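You operate a simulated robot arm through the tools that you are given. There is no shell and no other tool.

The job below is to be done with a simulated robot arm. You get a single attempt, and the scene is never put back.

## Task
Thread two discs on the green peg with the red spacer between them and the orange float on top.
Fine: take the discs from the red peg, the float from the bench.

The check looks at the end state, three seconds after you hand in, the way a careful person would. Anything else that was tipped, shoved, dropped, spilled or broken makes it a failure.

## Robot
A 7-joint arm with a two-finger parallel gripper, fixed in place. Base frame: the origin is at the foot of the arm, x ahead of it, y to its left, z up; the work surface is at about z = 78. Lengths are in cm, angles in rad, forces in N, time in s.
Its first joint turns from -2.304 to 2.304 rad. Payload 3.91 kg.
The tool frame sits at the grasp point between the pads (the TCP): z along the fingers, y along the line on which they close. The tips reach 3 cm beyond it. The gripper opens to 11 cm. The fingers are 2 cm wide and 1 cm thick; the gripper's body (4.8 by 11.2 cm) begins 5.5 cm behind the TCP.
Orientation is told as [roll, pitch, yaw] about the base's x, y, z axes, in that order, counted from this pose: with the fingers straight down and closing along the base's y, the tool's x points along the base's -x, its y along +y and its z along -z.

## Interface
- The arm moves only by the tool apply_moves. Its argument "motion" is a list that holds one entry, the list of rows, each a list of 7 numbers: the gripper command, from -1 (shut) to 1 (fully open), values between in proportion, then the shift along the tool's x, y, z in cm, then the turn, a rotation vector about the tool's x, y, z in rad. In form: [[[gripper, x, y, z, ax, ay, az], ...]]. A call has 1 to 20 rows; each row shifts and turns the commanded pose from where the row before left it, along the tool's axes as they then stand. A row lasts 0.2 s, in which the tool goes at most 5 cm and 0.15 rad; a call with a longer step from one row to the next is refused whole, and so is a gripper value outside its range. Where a pose cannot be reached the arm comes as near as it can. A force on the tool above 40 N (or 10 N above the force at the start of the call, whichever is more), or a blocked arm, ends the call early, and 0.2 s more pass. Each finger travels about 10.8 cm/s and halts on what it meets, pressing with about 38 N; the grip force reading is that of the motor and also rises with nothing between the fingers. The clock runs only during rows and for 0.2 s after the last one: add rows that do not move to give the fingers time. The reply holds the time, the measured pose of the TCP, the force on the tool along the base axes, the opening and the grip force, in the units named above and with some noise, with the torque about the TCP (base axes, N m) and any sound that the robot's microphone picked up, and new pictures: "show" is both (left out), scene, wrist or none.
- Cameras (640 x 400 px; columns grow to the right, rows downward): "scene" is fixed at [21.92, 49.89, 155.15]; the picture's right is [-0.43, -0.90, 0.00], its down [-0.65, 0.31, -0.70] and it looks along [0.63, -0.30, -0.71] (base axes); focal length 241 px, centre (320, 200). "wrist" rides on the gripper at [7.2, 1.7, -10.3] in the tool frame; the picture's right is [-0.23, 0.97, 0.00], its down [-0.76, -0.18, -0.62] and it looks along [-0.61, -0.14, 0.78] (tool axes); focal length 222 px, centre (320, 200). There is no depth. A picture from a camera that has moved, and an enlarged one, comes with that camera's place and axes in the base frame and with its lens.
- inspect(camera, box): a new picture of the part [left, top, right, bottom] of that camera's present view, enlarged. No time passes.
- close_job(): hands the job in; it is judged then, once.

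Nothing tells you positions but the pictures and the camera data. Unless the task says otherwise, let go and move clear before handing in.

The tools are called after "Emit:" as a command line: name --argument value ..., lists and objects as JSON in quotes. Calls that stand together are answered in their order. apply_moves: Moves the arm, as the interface text tells. Its arguments: {"type":"object","properties":{"motion":{"type":"array","items":{"type":"array","items":{"type":"array","items":{"type":"number"}}}},"show":{"type":"string","enum":["both","scene","wrist","none"]}},"required":["motion"]} The other tools are called the same way: inspect (camera, box) takes an enlarged picture of a part of a camera's view; close_job () hands the job in.

At the start:

```text
time_s: 0.0
tool_pos: [43.46, 33.49, 137.51]
tool_rot: [0.0, 0.0, 0.001]
wrist_force: [-0.7, 0.3, 0.6]
moment: [-0.02, -0.02, 0.04]
finger_gap: 10.98
finger_force: 0.0
```

scene: 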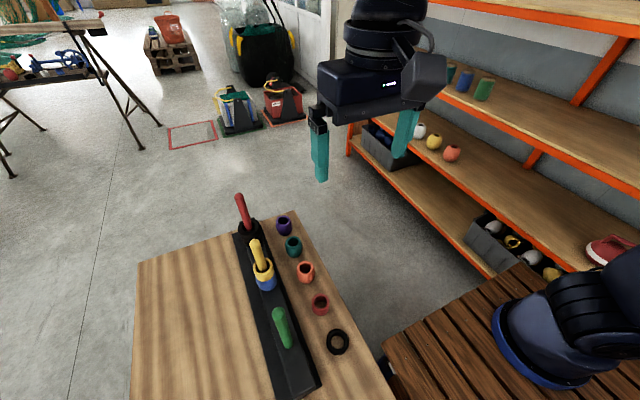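
wrist: 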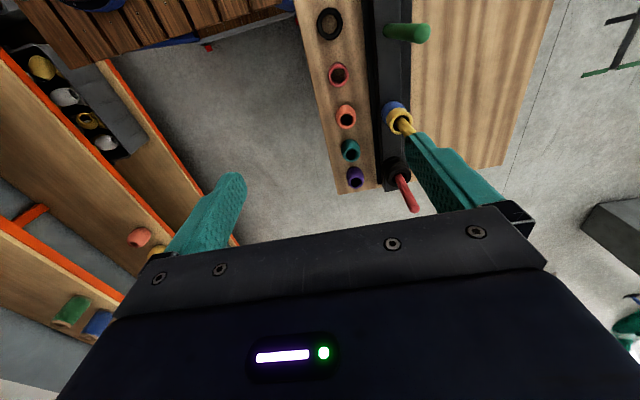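

I see a bench with a black rack carrying three pegs (red far, yellow middle, green near), and a row of loose pieces beside it. I'll look closer before moving.

Emit:
inspect --camera "scene" --box '[210, 180, 370, 280]'

Emit:
inspect --camera "scene" --box '[230, 270, 390, 370]'

Emit:
inspect --camera "wrist" --box '[300, 0, 460, 100]'

Emit:
inspect --camera "wrist" --box '[300, 100, 460, 220]'

```text
4.00 times, centred on (290, 230) of scene
camera zoom: at [21.92, 49.89, 155.15], right [-0.43, -0.9, 0.0], down [-0.65, 0.31, -0.7], along [0.63, -0.3, -0.71], focal length 965 px, centre (440, 80)
```

zoom: 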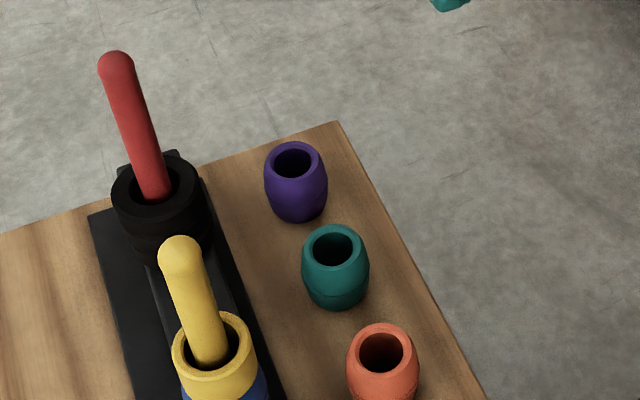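

```text
4.00 times, centred on (310, 320) of scene
camera zoom: at [21.92, 49.89, 155.15], right [-0.43, -0.9, 0.0], down [-0.65, 0.31, -0.7], along [0.63, -0.3, -0.71], focal length 965 px, centre (360, -280)
```

zoom: 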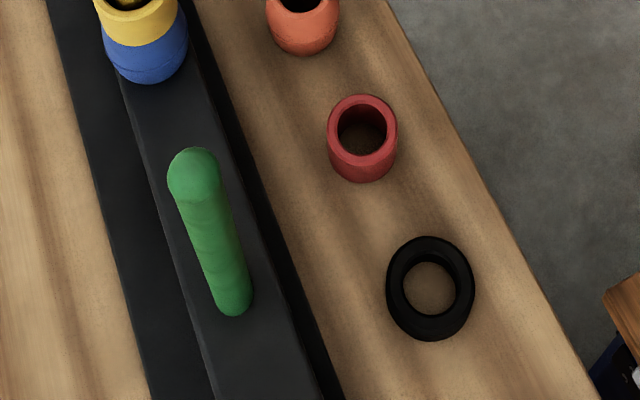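

```text
4.00 times, centred on (380, 50) of wrist
camera zoom: at [36.29, 35.18, 147.95], right [0.23, 0.97, 0.0], down [0.76, -0.18, 0.62], along [0.61, -0.14, -0.78], focal length 888 px, centre (80, 800)
```

zoom: 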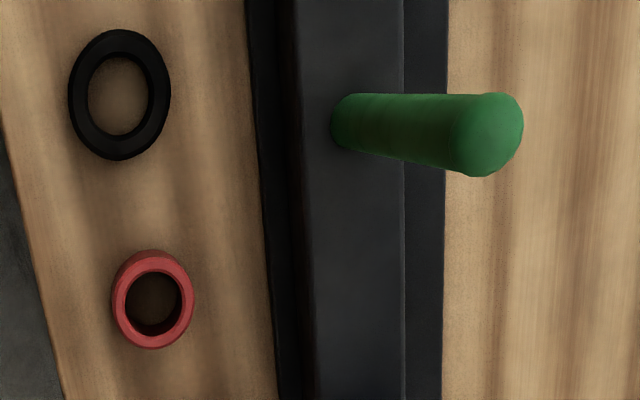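

```text
3.33 times, centred on (380, 160) of wrist
camera zoom: at [36.29, 35.18, 147.95], right [0.23, 0.97, 0.0], down [0.76, -0.18, 0.62], along [0.61, -0.14, -0.78], focal length 740 px, centre (120, 333)
```

zoom: 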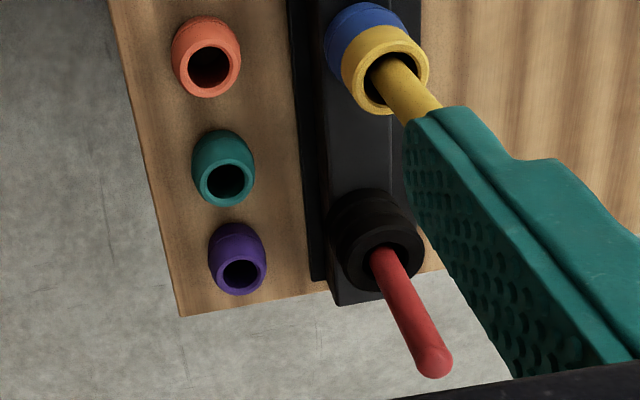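

The red peg carries a stack of black discs near x≈78, y≈50, the green peg is at about (41, 50), and the pegs are tall (tips around z≈105). I'll zoom in to count the discs and see the shape of the pieces.

Emit:
inspect --camera "scene" --box '[224, 190, 272, 250]'

Emit:
inspect --camera "wrist" --box '[370, 140, 434, 200]'

Emit:
inspect --camera "scene" --box '[240, 230, 304, 300]'

Emit:
inspect --camera "scene" --box '[300, 40, 460, 140]'

Emit:
inspect --camera "scene" --box '[130, 200, 400, 400]'

```text
6.67 times, centred on (248, 220) of scene
camera zoom: at [21.92, 49.89, 155.15], right [-0.43, -0.9, 0.0], down [-0.65, 0.31, -0.7], along [0.63, -0.3, -0.71], focal length 1608 px, centre (800, 67)
```

zoom: 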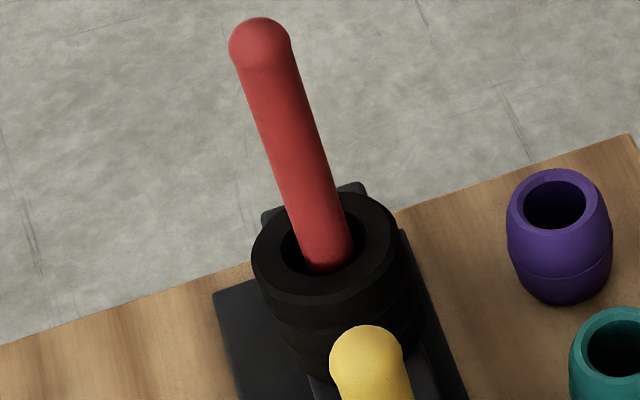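

```text
6.67 times, centred on (402, 170) of wrist
camera zoom: at [36.29, 35.18, 147.95], right [0.23, 0.97, 0.0], down [0.76, -0.18, 0.62], along [0.61, -0.14, -0.78], focal length 1481 px, centre (-227, 400)
```

zoom: 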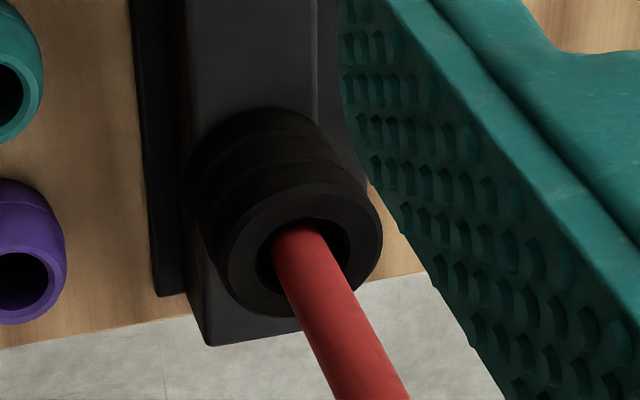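

```text
5.71 times, centred on (272, 265) of scene
camera zoom: at [21.92, 49.89, 155.15], right [-0.43, -0.9, 0.0], down [-0.65, 0.31, -0.7], along [0.63, -0.3, -0.71], focal length 1379 px, centre (594, -171)
```

zoom: 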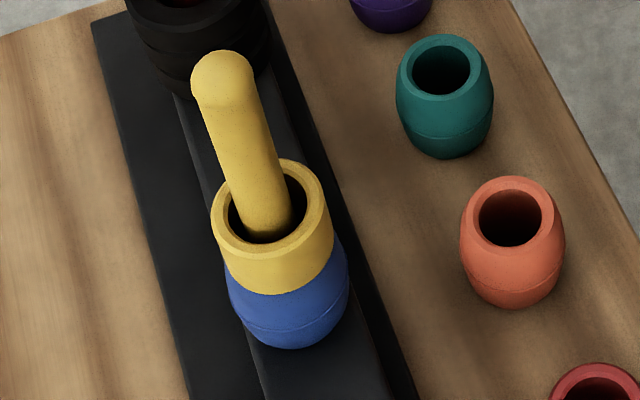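

```text
4.00 times, centred on (380, 90) of scene
camera zoom: at [21.92, 49.89, 155.15], right [-0.43, -0.9, 0.0], down [-0.65, 0.31, -0.7], along [0.63, -0.3, -0.71], focal length 965 px, centre (80, 640)
```

zoom: 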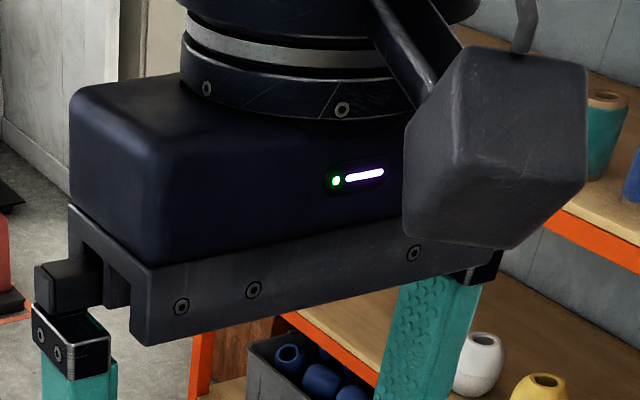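

```text
2.00 times, centred on (265, 300) of scene
camera zoom: at [21.92, 49.89, 155.15], right [-0.43, -0.9, 0.0], down [-0.65, 0.31, -0.7], along [0.63, -0.3, -0.71], focal length 482 px, centre (430, 0)
```

zoom: 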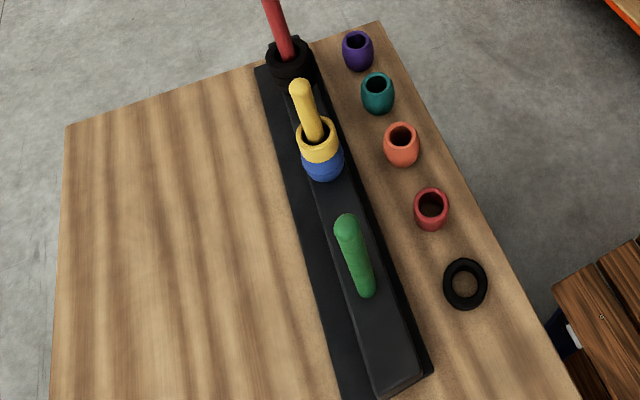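

There look to be three discs stacked on the red peg, a loose disc on the bench (not to be used), the red cylindrical spacer, and barrel-shaped floats (orange is third in the row). Because the pegs are tall I'll have to come in sideways with the camera on top, so first I test turning the hand by -90° yaw up here in clear air.

Emit:
apply_moves --motion '[[[0, 0, 0, 0, 0, 0, 0.143], [0, 0, 0, 0, 0, 0, 0.143], [0, 0, 0, 0, 0, 0, 0.143], [0, 0, 0, 0, 0, 0, 0.143], [0, 0, 0, 0, 0, 0, 0.143], [0, 0, 0, 0, 0, 0, 0.143], [0, 0, 0, 0, 0, 0, 0.143], [0, 0, 0, 0, 0, 0, 0.143], [0, 0, 0, 0, 0, 0, 0.143], [0, 0, 0, 0, 0, 0, 0.143], [0, 0, 0, 0, 0, 0, 0.141], [0, 0, 0, 0, 0, 0, 0]]]'

```text
time_s: 2.6
tool_pos: [43.62, 33.64, 137.4]
tool_rot: [0.001, 0.0, -1.574]
wrist_force: [0.0, 0.1, -0.1]
moment: [0.0, -0.02, 0.02]
finger_gap: 5.5
finger_force: 0.2
camera wrist: at [45.25, 40.8, 147.92], right [0.97, -0.23, 0.0], down [-0.18, -0.76, 0.62], along [-0.14, -0.61, -0.78], focal length 222 px, centre (320, 200)
```

scene: 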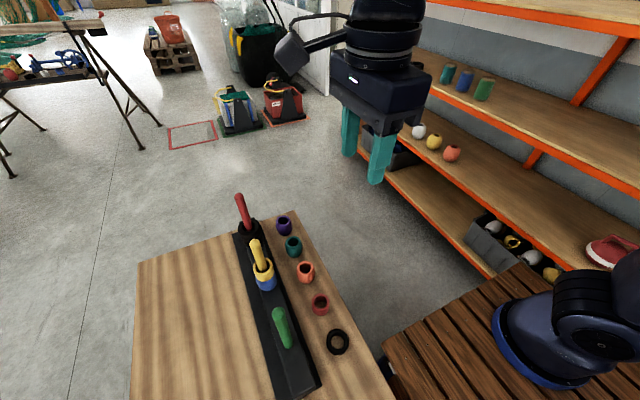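
wrist: 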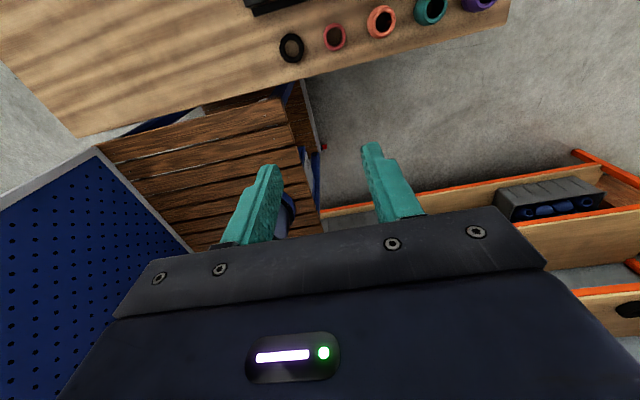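

Turning works. Now I move toward the red peg at height, staying on the near side, and tilt the fingers toward +y to view the disc stack from the side.

Emit:
apply_moves --motion '[[[0, -0.8, 3.8, 1.9, 0, 0, 0], [0, -0.8, 3.8, 1.9, 0, 0, 0], [0, -0.8, 3.8, 1.9, 0, 0, 0], [0, -0.8, 3.8, 1.9, 0, 0, 0], [0, -0.8, 3.8, 1.9, 0, 0, 0], [0, -0.8, 3.8, 1.9, 0, 0, 0], [0, -0.8, 3.8, 1.9, 0, 0, 0], [0, -0.8, 3.8, 1.9, 0, 0, 0], [0, -0.8, 3.8, 1.9, 0, 0, 0], [0.3, 0, 0, 0, 0, 0.136, 0], [0.3, 0, 0, 0, 0, 0.136, 0], [0.3, 0, 0, 0, 0, 0.136, 0], [0.3, 0, 0, 0, 0, 0.136, 0], [0.3, 0, 0, 0, 0, 0.136, 0], [0.3, 0, 0, 0, 0, 0.136, 0], [0.3, 0, 0, 0, 0, 0.136, 0], [0.3, 0, 0, 0, 0, 0.136, 0], [0.3, 0, 0, 0, 0, 0.134, 0], [0.3, 0, 0, 0, 0, 0, 0]]]'

```text
time_s: 6.6
tool_pos: [77.55, 26.32, 120.46]
tool_rot: [0.001, 1.224, -1.573]
wrist_force: [-0.5, 0.1, 0.7]
moment: [0.01, 0.02, -0.02]
finger_gap: 7.12
finger_force: 0.1
camera wrist: at [79.39, 19.0, 130.83], right [0.97, -0.08, -0.21], down [-0.18, -0.85, -0.5], along [-0.14, 0.53, -0.84], focal length 222 px, centre (320, 200)
```

scene: 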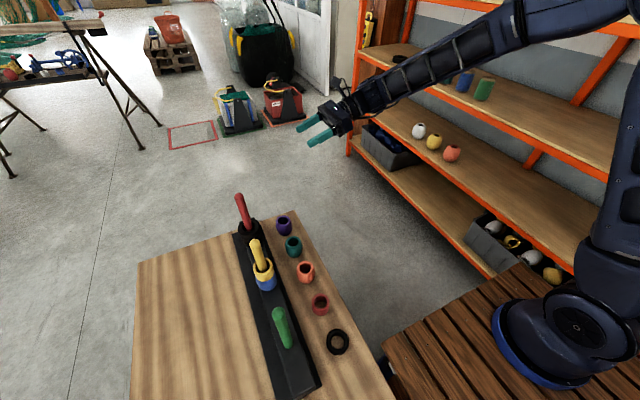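
wrist: 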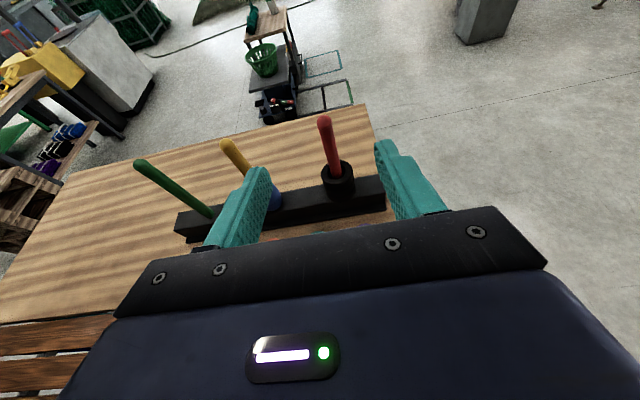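

The tilt works and the camera sits on top. I'll zoom in on the stack from this angle.

Emit:
inspect --camera "wrist" --box '[306, 110, 370, 210]'

Emit:
inspect --camera "wrist" --box '[120, 130, 280, 230]'

```text
4.00 times, centred on (338, 160) of wrist
camera zoom: at [79.39, 19.0, 130.83], right [0.97, -0.08, -0.21], down [-0.18, -0.85, -0.5], along [-0.14, 0.53, -0.84], focal length 888 px, centre (248, 360)
```

zoom: 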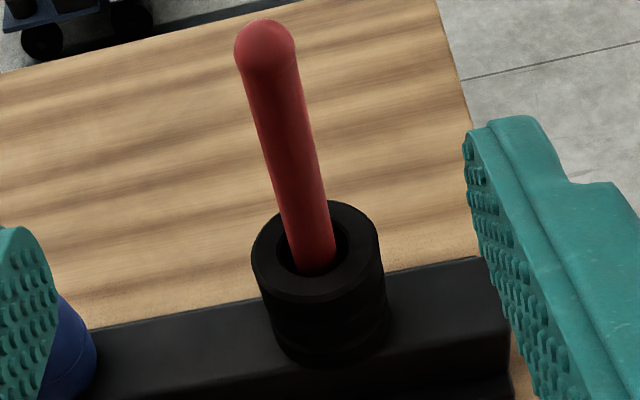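

```text
4.00 times, centred on (200, 180) of wrist
camera zoom: at [79.39, 19.0, 130.83], right [0.97, -0.08, -0.21], down [-0.18, -0.85, -0.5], along [-0.14, 0.53, -0.84], focal length 888 px, centre (800, 280)
```

zoom: 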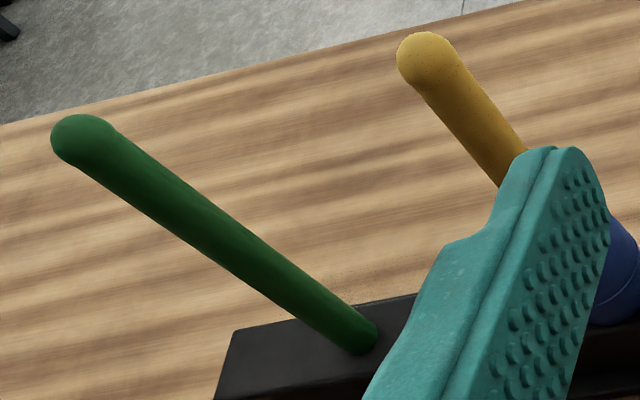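

The stack looks like three discs with the top around z≈91, at about (77.3, 50). I move down to a pre-approach pose in front of it for a closer view.

Emit:
apply_moves --motion '[[[0.6, -3.13, -0.04, 2.85, 0, 0, 0], [0.6, -3.13, -0.04, 2.85, 0, 0, 0], [0.6, -3.13, -0.04, 2.85, 0, 0, 0], [0.6, -3.13, -0.04, 2.85, 0, 0, 0], [0.6, -3.13, -0.04, 2.85, 0, 0, 0], [0.6, -3.13, -0.04, 2.85, 0, 0, 0], [0.6, 0, 0, 0, 0, 0, 0]]]'

Emit:
inspect --camera "wrist" --box '[240, 80, 400, 180]'

Emit:
inspect --camera "scene" --box '[220, 150, 380, 250]'

```text
time_s: 8.2
tool_pos: [77.26, 35.69, 96.89]
tool_rot: [0.0, 1.222, -1.57]
wrist_force: [-0.3, 0.2, 0.2]
moment: [-0.02, -0.04, 0.0]
finger_gap: 8.78
finger_force: 0.2
camera wrist: at [79.01, 28.43, 107.29], right [0.97, -0.08, -0.21], down [-0.18, -0.85, -0.5], along [-0.14, 0.53, -0.84], focal length 222 px, centre (320, 200)
```

scene: 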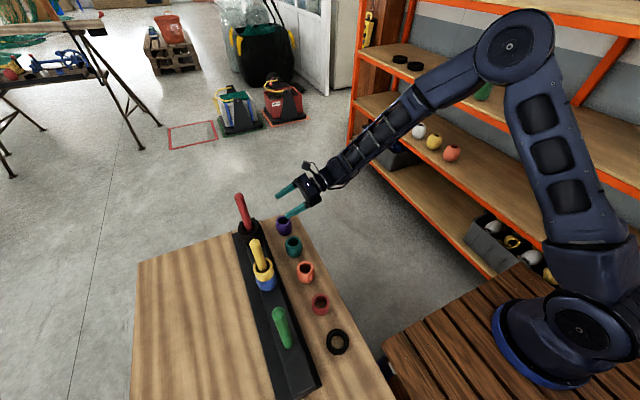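
wrist: 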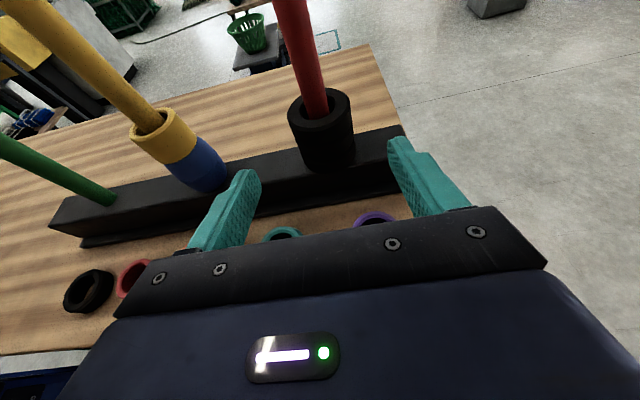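

```text
4.00 times, centred on (320, 130) of wrist
camera zoom: at [79.01, 28.43, 107.29], right [0.97, -0.08, -0.21], down [-0.18, -0.85, -0.5], along [-0.14, 0.53, -0.84], focal length 888 px, centre (320, 480)
```

zoom: 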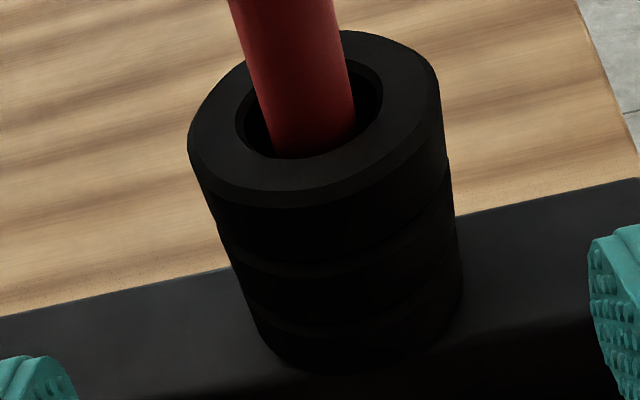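

```text
4.00 times, centred on (300, 200) of scene
camera zoom: at [21.92, 49.89, 155.15], right [-0.43, -0.9, 0.0], down [-0.65, 0.31, -0.7], along [0.63, -0.3, -0.71], focal length 965 px, centre (400, 200)
```

zoom: 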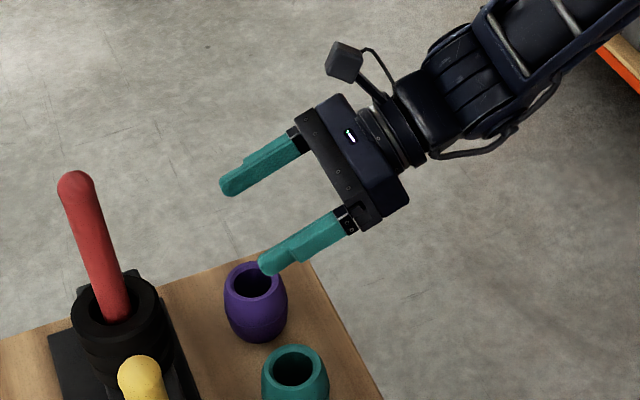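

Three discs confirmed, each about 2.4 cm thick, stacked from z≈83.7 to 91.2 at (77.1, 50.3). I line up with the top disc, gripper open wide, and stop short to check.

Emit:
apply_moves --motion '[[[0.85, -1.53, -0.04, 2.44, 0, 0, 0], [0.85, -1.53, -0.04, 2.44, 0, 0, 0], [0.85, -1.53, -0.04, 2.44, 0, 0, 0], [0.85, 0, 0, 0, 0, 0, 0]]]'

Emit:
inspect --camera "wrist" --box '[200, 40, 440, 190]'

Emit:
inspect --camera "scene" --box '[220, 170, 340, 245]'

```text
time_s: 9.2
tool_pos: [77.14, 41.27, 90.16]
tool_rot: [0.001, 1.222, -1.567]
wrist_force: [-0.2, -0.1, -0.9]
moment: [0.05, -0.02, -0.02]
finger_gap: 10.2
finger_force: 0.1
camera wrist: at [78.86, 33.88, 100.5], right [0.97, -0.08, -0.21], down [-0.18, -0.85, -0.5], along [-0.14, 0.53, -0.84], focal length 222 px, centre (320, 200)
```

scene: 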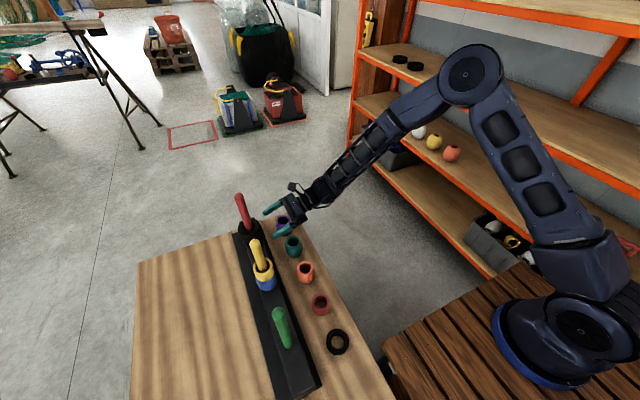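
wrist: 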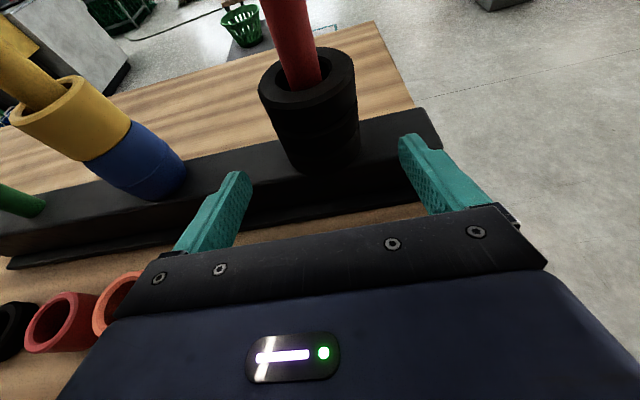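

```text
2.67 times, centred on (320, 115) of wrist
camera zoom: at [78.86, 33.88, 100.5], right [0.97, -0.08, -0.21], down [-0.18, -0.85, -0.5], along [-0.14, 0.53, -0.84], focal length 592 px, centre (320, 427)
```

zoom: 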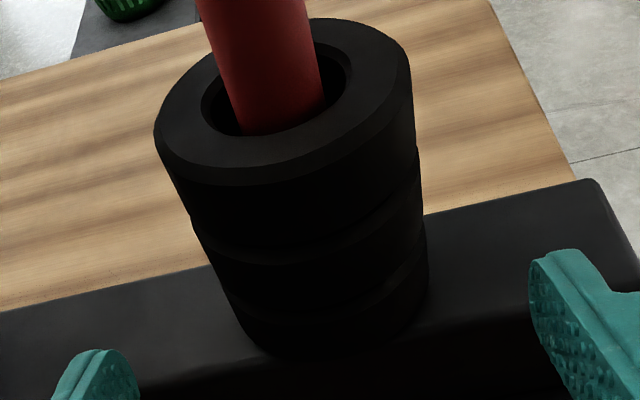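

```text
5.33 times, centred on (280, 208) of scene
camera zoom: at [21.92, 49.89, 155.15], right [-0.43, -0.9, 0.0], down [-0.65, 0.31, -0.7], along [0.63, -0.3, -0.71], focal length 1287 px, centre (533, 160)
```

zoom: 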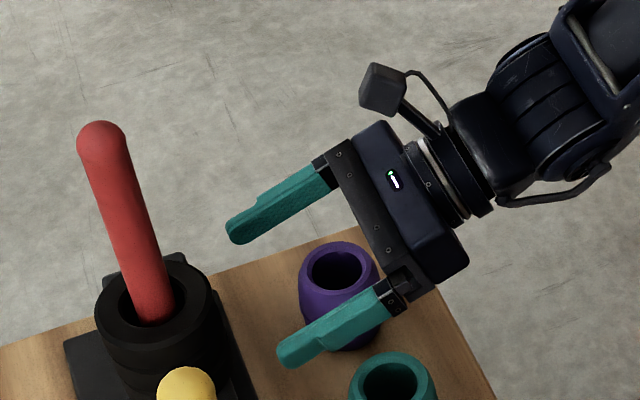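

Alignment looks right (disc centre about x 77.2, y 50.3, top z≈91.3). Now I slide forward horizontally around the top disc.

Emit:
apply_moves --motion '[[[0.85, 0.77, 0, 2.11, 0, 0, 0], [0.85, 0.77, 0, 2.11, 0, 0, 0], [0.85, 0.77, 0, 2.11, 0, 0, 0], [0.85, 0.77, 0, 2.11, 0, 0, 0], [0.85, 0, 0, 0, 0, 0, 0]]]'

Emit:
inspect --camera "wrist" --box '[160, 0, 480, 200]'

Emit:
inspect --camera "scene" --box '[200, 180, 320, 255]'

```text
time_s: 10.4
tool_pos: [77.31, 50.19, 90.21]
tool_rot: [0.0, 1.221, -1.57]
wrist_force: [-0.4, 0.2, -0.2]
moment: [0.01, 0.03, -0.01]
finger_gap: 10.19
finger_force: 0.0
camera wrist: at [78.99, 42.89, 100.61], right [0.97, -0.08, -0.21], down [-0.18, -0.85, -0.5], along [-0.14, 0.53, -0.84], focal length 222 px, centre (320, 200)
```

scene: 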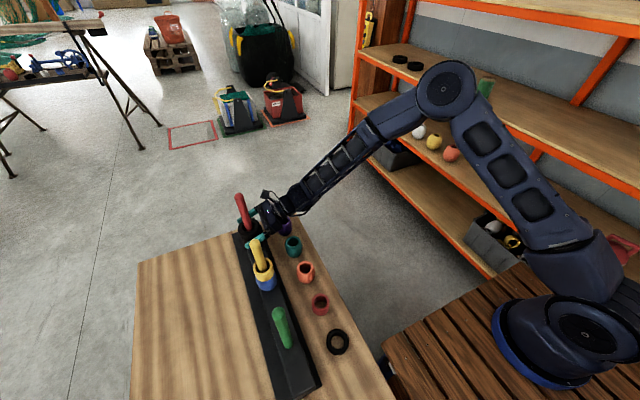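
wrist: 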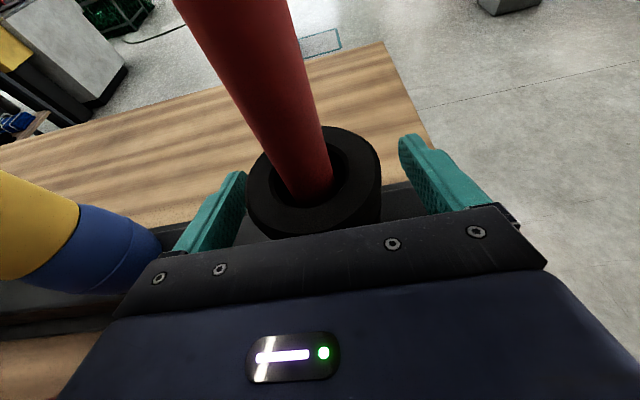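

```text
2.00 times, centred on (320, 100) of wrist
camera zoom: at [78.99, 42.89, 100.61], right [0.97, -0.08, -0.21], down [-0.18, -0.85, -0.5], along [-0.14, 0.53, -0.84], focal length 444 px, centre (320, 400)
```

zoom: 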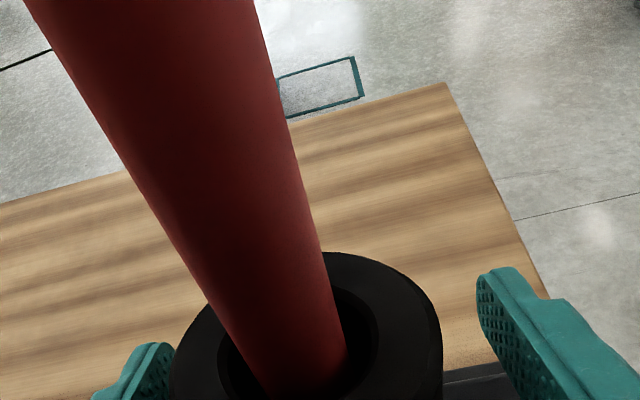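

```text
5.33 times, centred on (260, 218) of scene
camera zoom: at [21.92, 49.89, 155.15], right [-0.43, -0.9, 0.0], down [-0.65, 0.31, -0.7], along [0.63, -0.3, -0.71], focal length 1287 px, centre (640, 107)
```

zoom: 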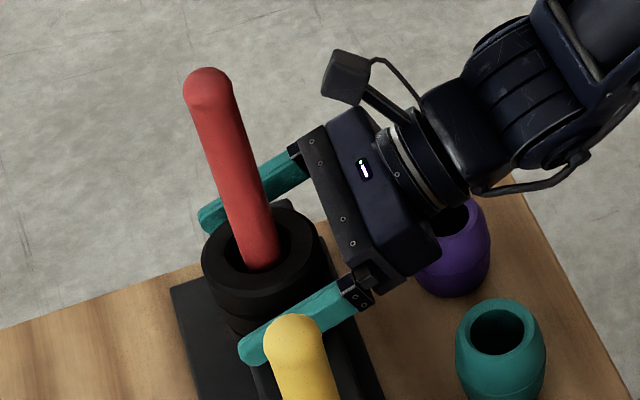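

The disc is centred between the fingers at the top-disc height. Closing now.

Emit:
apply_moves --motion '[[[0.4, 0, 0, 0, 0, 0, 0], [-0.2, 0, 0, 0, 0, 0, 0], [-1, 0, 0, 0, 0, 0, 0], [-1, 0, 0, 0, 0, 0, 0], [-1, 0, 0, 0, 0, 0, 0]]]'

Emit:
inspect --camera "scene" --box '[200, 180, 320, 255]'

```text
time_s: 11.6
tool_pos: [77.24, 50.15, 90.16]
tool_rot: [0.0, 1.221, -1.57]
wrist_force: [-1.1, 2.0, 2.6]
moment: [0.1, -0.07, 0.06]
finger_gap: 7.06
finger_force: 38.2
camera wrist: at [78.98, 42.88, 100.63], right [0.97, -0.08, -0.21], down [-0.18, -0.85, -0.5], along [-0.14, 0.53, -0.84], focal length 222 px, centre (320, 200)
```

scene: 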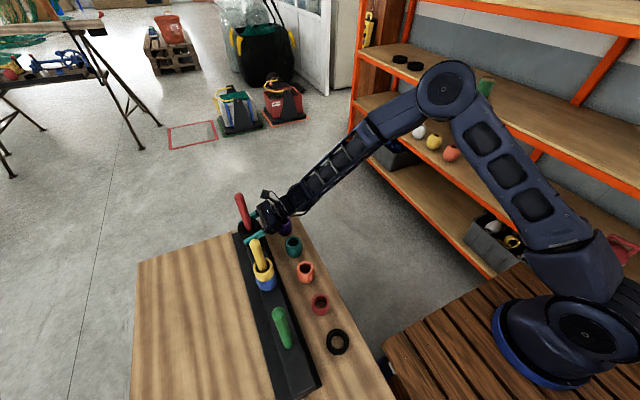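
wrist: 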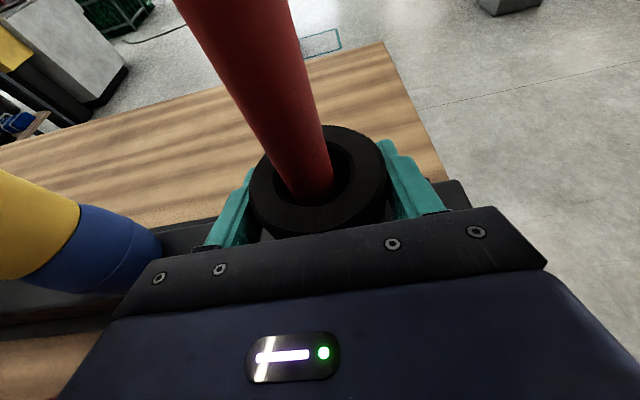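

```text
5.33 times, centred on (260, 218) of scene
camera zoom: at [21.92, 49.89, 155.15], right [-0.43, -0.9, 0.0], down [-0.65, 0.31, -0.7], along [0.63, -0.3, -0.71], focal length 1287 px, centre (640, 107)
```

zoom: 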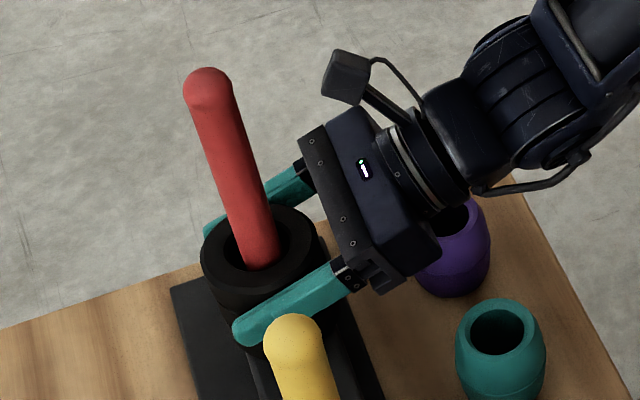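

Gripped at 7.06 cm. I lift straight up a couple of centimetres and check that only one disc comes along.

Emit:
apply_moves --motion '[[[-1, 0.94, 0, -0.342, 0, 0, 0], [-1, 0.94, 0, -0.342, 0, 0, 0], [-1, 0.94, 0, -0.342, 0, 0, 0], [-1, 0, 0, 0, 0, 0, 0]]]'

Emit:
inspect --camera "scene" --box '[200, 180, 320, 255]'

Emit:
inspect --camera "wrist" --box '[220, 100, 420, 225]'

```text
time_s: 12.6
tool_pos: [77.26, 50.27, 93.11]
tool_rot: [0.0, 1.223, -1.572]
wrist_force: [-0.4, -0.4, -1.4]
moment: [0.0, -0.05, -0.02]
finger_gap: 7.06
finger_force: 37.5
camera wrist: at [79.0, 42.96, 103.54], right [0.97, -0.08, -0.21], down [-0.18, -0.85, -0.5], along [-0.14, 0.53, -0.84], focal length 222 px, centre (320, 200)
```

scene: 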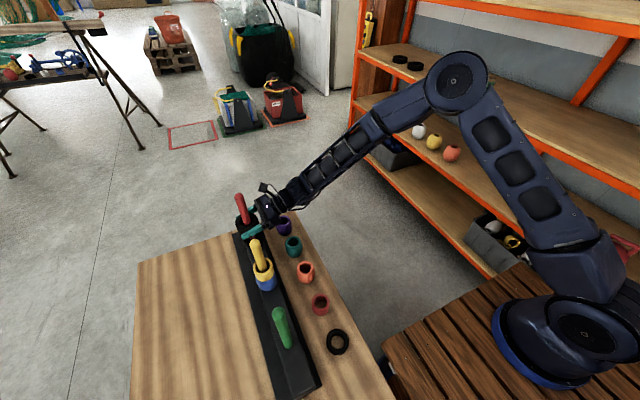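
wrist: 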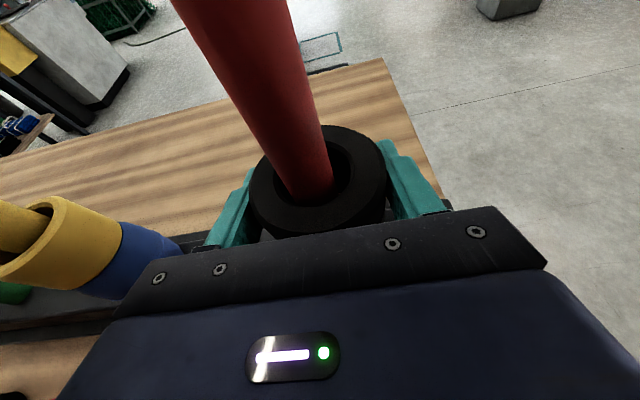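

```text
5.33 times, centred on (260, 218) of scene
camera zoom: at [21.92, 49.89, 155.15], right [-0.43, -0.9, 0.0], down [-0.65, 0.31, -0.7], along [0.63, -0.3, -0.71], focal length 1287 px, centre (640, 107)
```

zoom: 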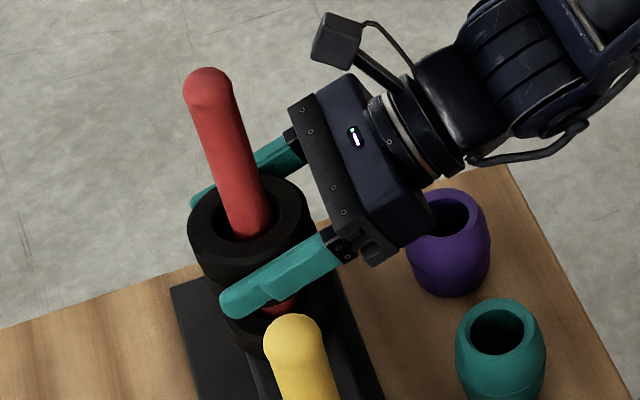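

```text
3.20 times, centred on (320, 162) of wrist
camera zoom: at [79.0, 42.96, 103.54], right [0.97, -0.08, -0.21], down [-0.18, -0.85, -0.5], along [-0.14, 0.53, -0.84], focal length 711 px, centre (320, 320)
```

zoom: 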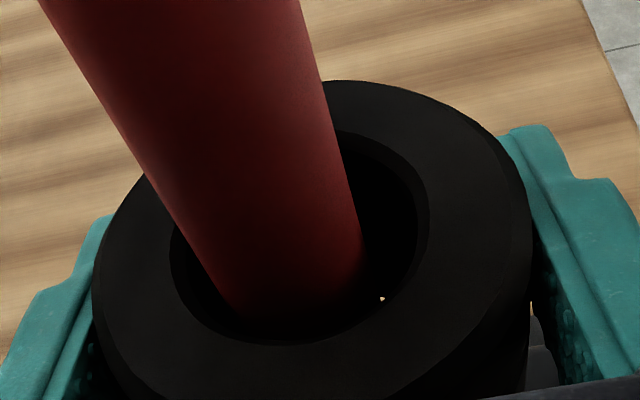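

Only the top disc came up. I keep lifting straight up until it clears the peg tip.

Emit:
apply_moves --motion '[[[-1, 1.786, 0, -0.65, 0, 0, 0], [-1, 1.786, 0, -0.65, 0, 0, 0], [-1, 1.786, 0, -0.65, 0, 0, 0], [-1, 1.786, 0, -0.65, 0, 0, 0], [-1, 1.786, 0, -0.65, 0, 0, 0], [-1, 1.786, 0, -0.65, 0, 0, 0], [-1, 1.786, 0, -0.65, 0, 0, 0], [-1, 1.786, 0, -0.65, 0, 0, 0], [-1, 1.786, 0, -0.65, 0, 0, 0], [-1, 0, 0, 0, 0, 0, 0]]]'

Emit:
inspect --camera "scene" --box '[180, 140, 340, 240]'

```text
time_s: 14.8
tool_pos: [77.42, 50.35, 110.18]
tool_rot: [0.0, 1.22, -1.571]
wrist_force: [-0.4, 0.4, -2.2]
moment: [0.02, 0.02, 0.0]
finger_gap: 7.06
finger_force: 38.0
camera wrist: at [79.07, 42.98, 120.59], right [0.97, -0.08, -0.21], down [-0.18, -0.85, -0.5], along [-0.14, 0.53, -0.84], focal length 222 px, centre (320, 200)
```

scene: 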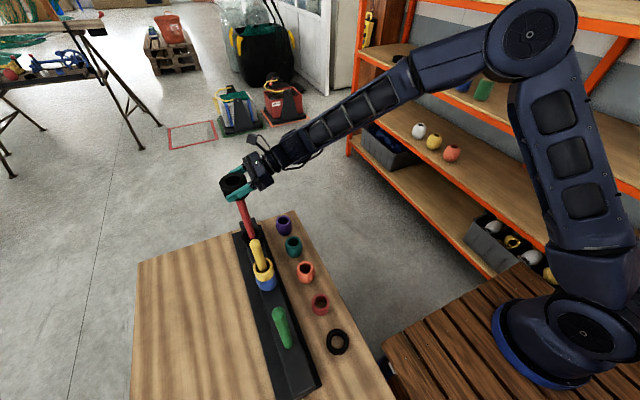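
wrist: 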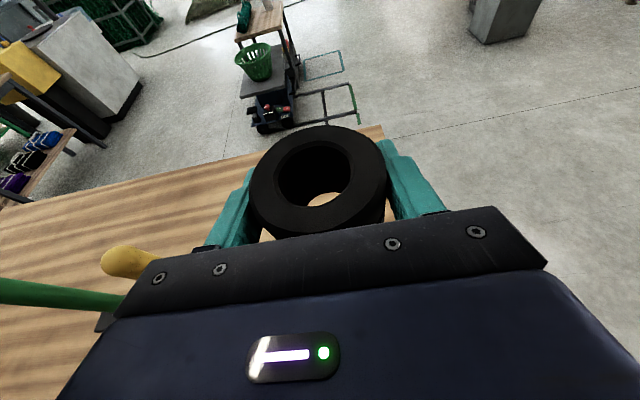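

```text
4.00 times, centred on (260, 190) of scene
camera zoom: at [21.92, 49.89, 155.15], right [-0.43, -0.9, 0.0], down [-0.65, 0.31, -0.7], along [0.63, -0.3, -0.71], focal length 965 px, centre (560, 240)
```

zoom: 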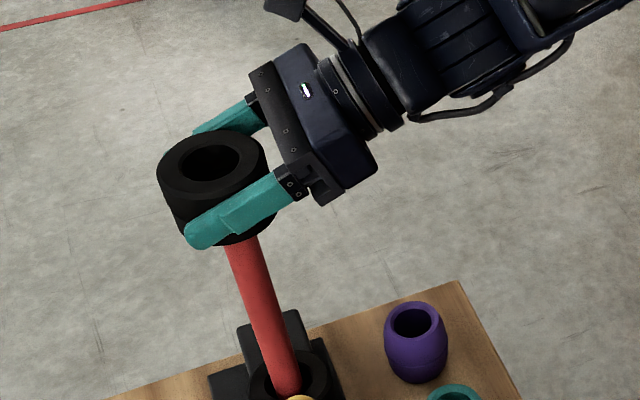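

The disc is free of the red peg. I rise a little more and travel along -x to above the green peg (about x 41.2, y 50.1).

Emit:
apply_moves --motion '[[[-1, 1.88, 0, -0.684, 0, 0, 0], [-1, 1.88, 0, -0.684, 0, 0, 0], [-1, 0, -3, 0, 0, 0, 0], [-1, 0, -3, 0, 0, 0, 0], [-1, 0, -3, 0, 0, 0, 0], [-1, 0, -3, 0, 0, 0, 0], [-1, 0, -3, 0, 0, 0, 0], [-1, 0, -3, 0, 0, 0, 0], [-1, 0, -3, 0, 0, 0, 0], [-1, 0, -3, 0, 0, 0, 0], [-1, 0, -3, 0, 0, 0, 0], [-1, 0, -3, 0, 0, 0, 0], [-1, 0, -3, 0, 0, 0, 0], [-1, 0, -3.2, 0, 0, 0, 0], [-1, 0, 0, 0, 0, 0, 0], [-1, 0, 0, 0, 0, 0, 0]]]'

Emit:
inspect --camera "scene" --box '[220, 230, 380, 330]'

Emit:
inspect --camera "wrist" --box '[220, 100, 420, 225]'

```text
time_s: 18.2
tool_pos: [41.13, 50.34, 114.32]
tool_rot: [0.0, 1.22, -1.573]
wrist_force: [0.4, 0.2, -2.1]
moment: [-0.01, 0.0, 0.03]
finger_gap: 7.04
finger_force: 38.3
camera wrist: at [42.93, 43.03, 124.65], right [0.97, -0.08, -0.21], down [-0.18, -0.85, -0.5], along [-0.14, 0.53, -0.84], focal length 222 px, centre (320, 200)
```

scene: 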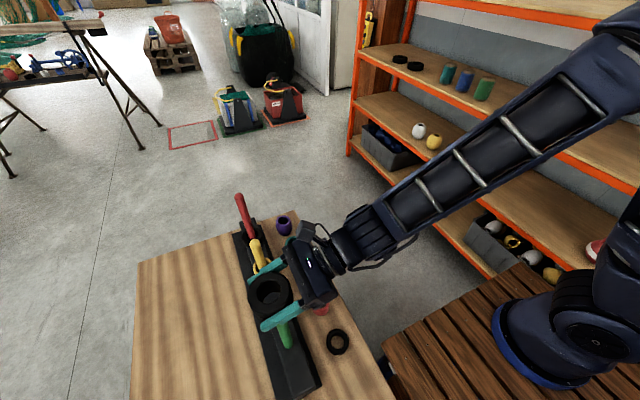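
wrist: 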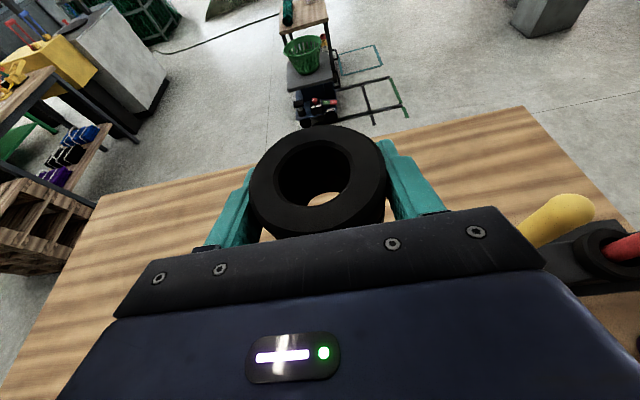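

```text
4.00 times, centred on (300, 280) of scene
camera zoom: at [21.92, 49.89, 155.15], right [-0.43, -0.9, 0.0], down [-0.65, 0.31, -0.7], along [0.63, -0.3, -0.71], focal length 965 px, centre (400, -120)
```

zoom: 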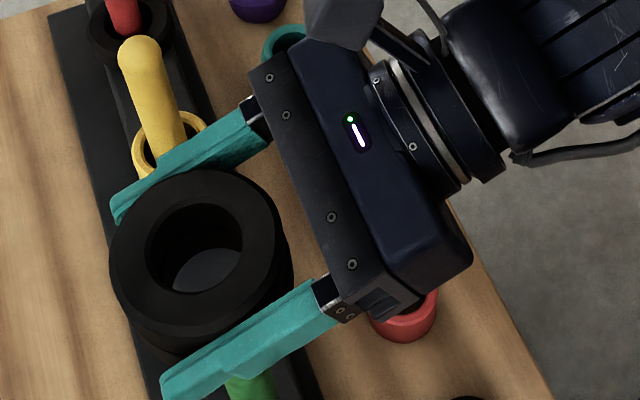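

```text
3.20 times, centred on (320, 162) of wrist
camera zoom: at [42.93, 43.03, 124.65], right [0.97, -0.08, -0.21], down [-0.18, -0.85, -0.5], along [-0.14, 0.53, -0.84], focal length 711 px, centre (320, 320)
```

zoom: 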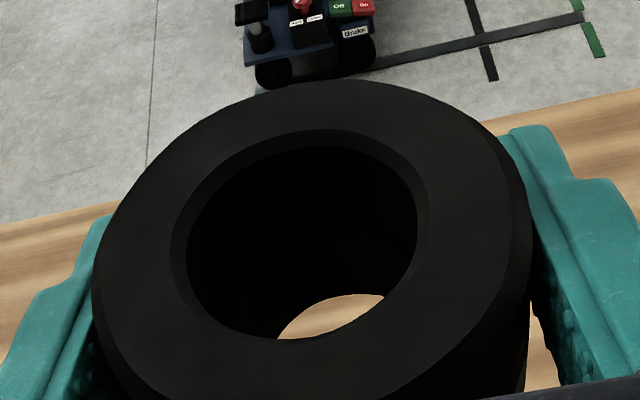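

The disc sits over the green peg at about (41.1, 50.4). I lower to just above the tip with a slight y correction and look through the hole.

Emit:
apply_moves --motion '[[[-1, -1.6, 0.02, 0.5, 0, 0, 0], [-1, -1.6, 0.02, 0.5, 0, 0, 0], [-1, -1.6, 0.02, 0.5, 0, 0, 0], [-1, 0, 0, 0, 0, 0, 0]]]'

Emit:
inspect --camera "scene" --box '[220, 250, 380, 350]'

Emit:
inspect --camera "wrist" --box '[220, 100, 420, 225]'

```text
time_s: 19.2
tool_pos: [41.15, 49.93, 109.28]
tool_rot: [-0.002, 1.222, -1.571]
wrist_force: [0.1, 0.8, -1.7]
moment: [0.01, -0.02, 0.04]
finger_gap: 7.11
finger_force: 37.6
camera wrist: at [42.93, 42.66, 119.61], right [0.97, -0.08, -0.21], down [-0.18, -0.85, -0.5], along [-0.14, 0.53, -0.84], focal length 222 px, centre (320, 200)
```

scene: 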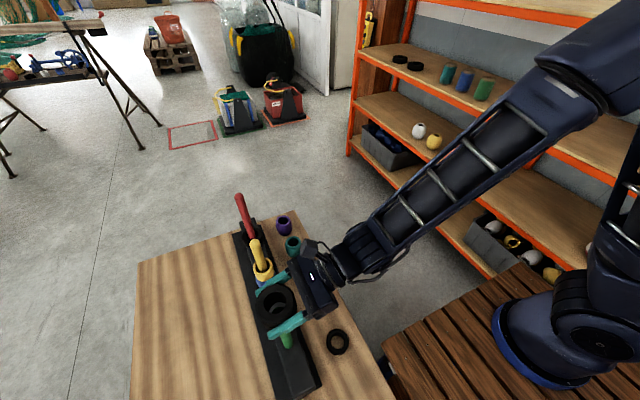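
wrist: 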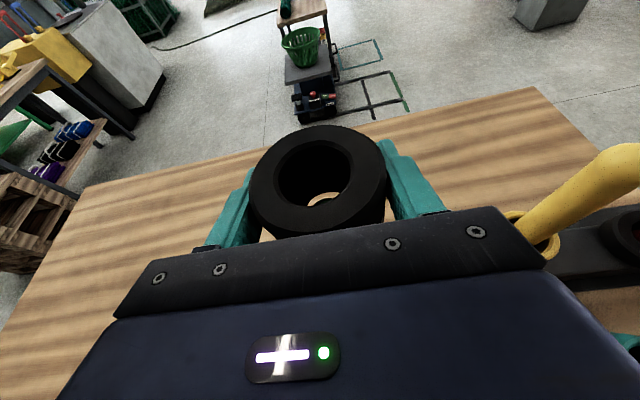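

```text
4.00 times, centred on (300, 300) of scene
camera zoom: at [21.92, 49.89, 155.15], right [-0.43, -0.9, 0.0], down [-0.65, 0.31, -0.7], along [0.63, -0.3, -0.71], focal length 965 px, centre (400, -200)
```

zoom: 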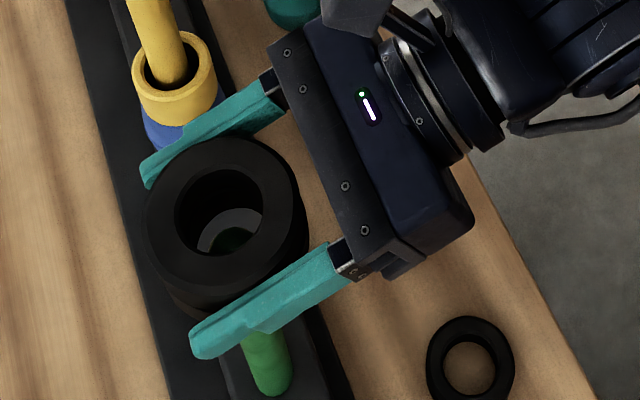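

```text
3.20 times, centred on (320, 162) of wrist
camera zoom: at [42.93, 42.66, 119.61], right [0.97, -0.08, -0.21], down [-0.18, -0.85, -0.5], along [-0.14, 0.53, -0.84], focal length 711 px, centre (320, 320)
```

zoom: 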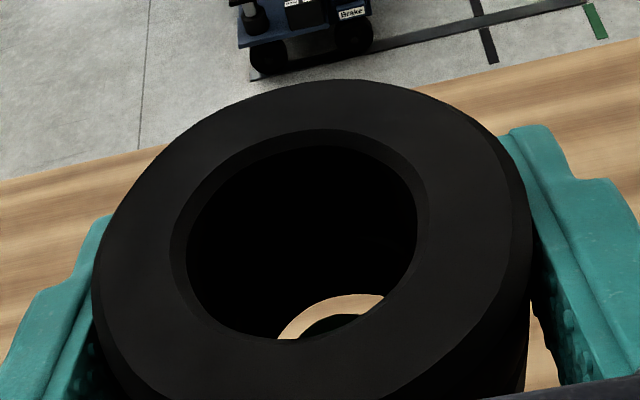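

The green tip is visible inside the hole and looks centred. I lower gently onto it, watching the force.

Emit:
apply_moves --motion '[[[-1, -0.94, 0, 0.342, 0, 0, 0], [-1, -0.94, 0, 0.342, 0, 0, 0], [-1, -0.94, 0, 0.342, 0, 0, 0], [-1, 0, 0, 0, 0, 0, 0]]]'

Emit:
inspect --camera "scene" --box '[220, 260, 340, 335]'

Emit:
inspect --camera "wrist" --box '[220, 100, 420, 225]'

```text
time_s: 20.2
tool_pos: [41.17, 49.88, 106.22]
tool_rot: [-0.001, 1.223, -1.572]
wrist_force: [1.0, 0.1, -1.7]
moment: [-0.01, 0.03, -0.02]
finger_gap: 7.06
finger_force: 37.7
camera wrist: at [42.93, 42.63, 116.64], right [0.97, -0.08, -0.21], down [-0.18, -0.85, -0.5], along [-0.14, 0.53, -0.84], focal length 222 px, centre (320, 200)
```

scene: 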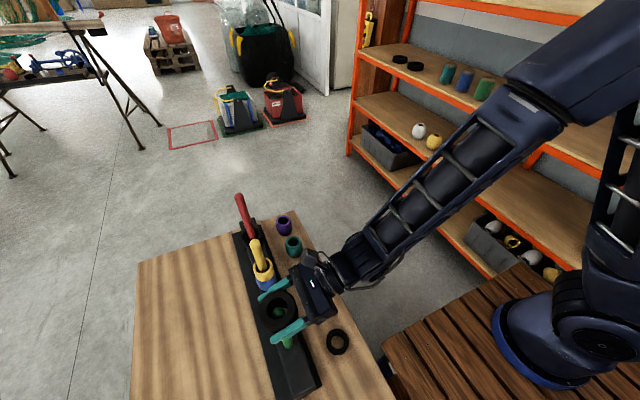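
wrist: 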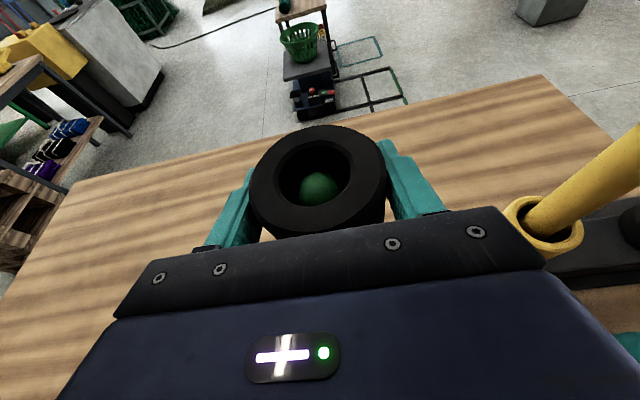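

```text
5.33 times, centred on (280, 298) of scene
camera zoom: at [21.92, 49.89, 155.15], right [-0.43, -0.9, 0.0], down [-0.65, 0.31, -0.7], along [0.63, -0.3, -0.71], focal length 1287 px, centre (533, -320)
```

zoom: 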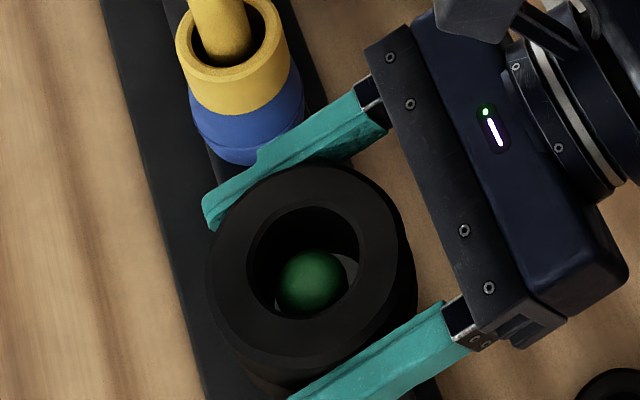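

```text
3.20 times, centred on (320, 162) of wrist
camera zoom: at [42.93, 42.63, 116.64], right [0.97, -0.08, -0.21], down [-0.18, -0.85, -0.5], along [-0.14, 0.53, -0.84], focal length 711 px, centre (320, 320)
```

zoom: 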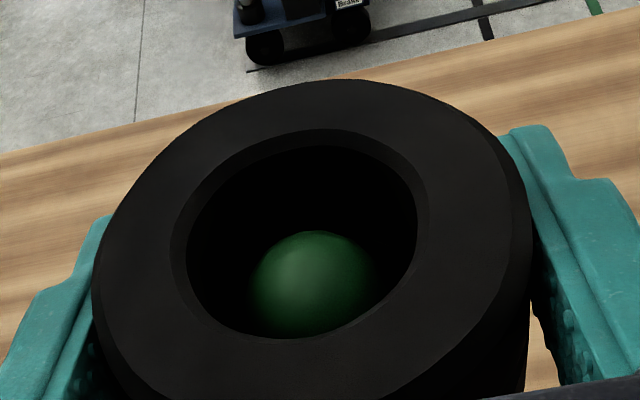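

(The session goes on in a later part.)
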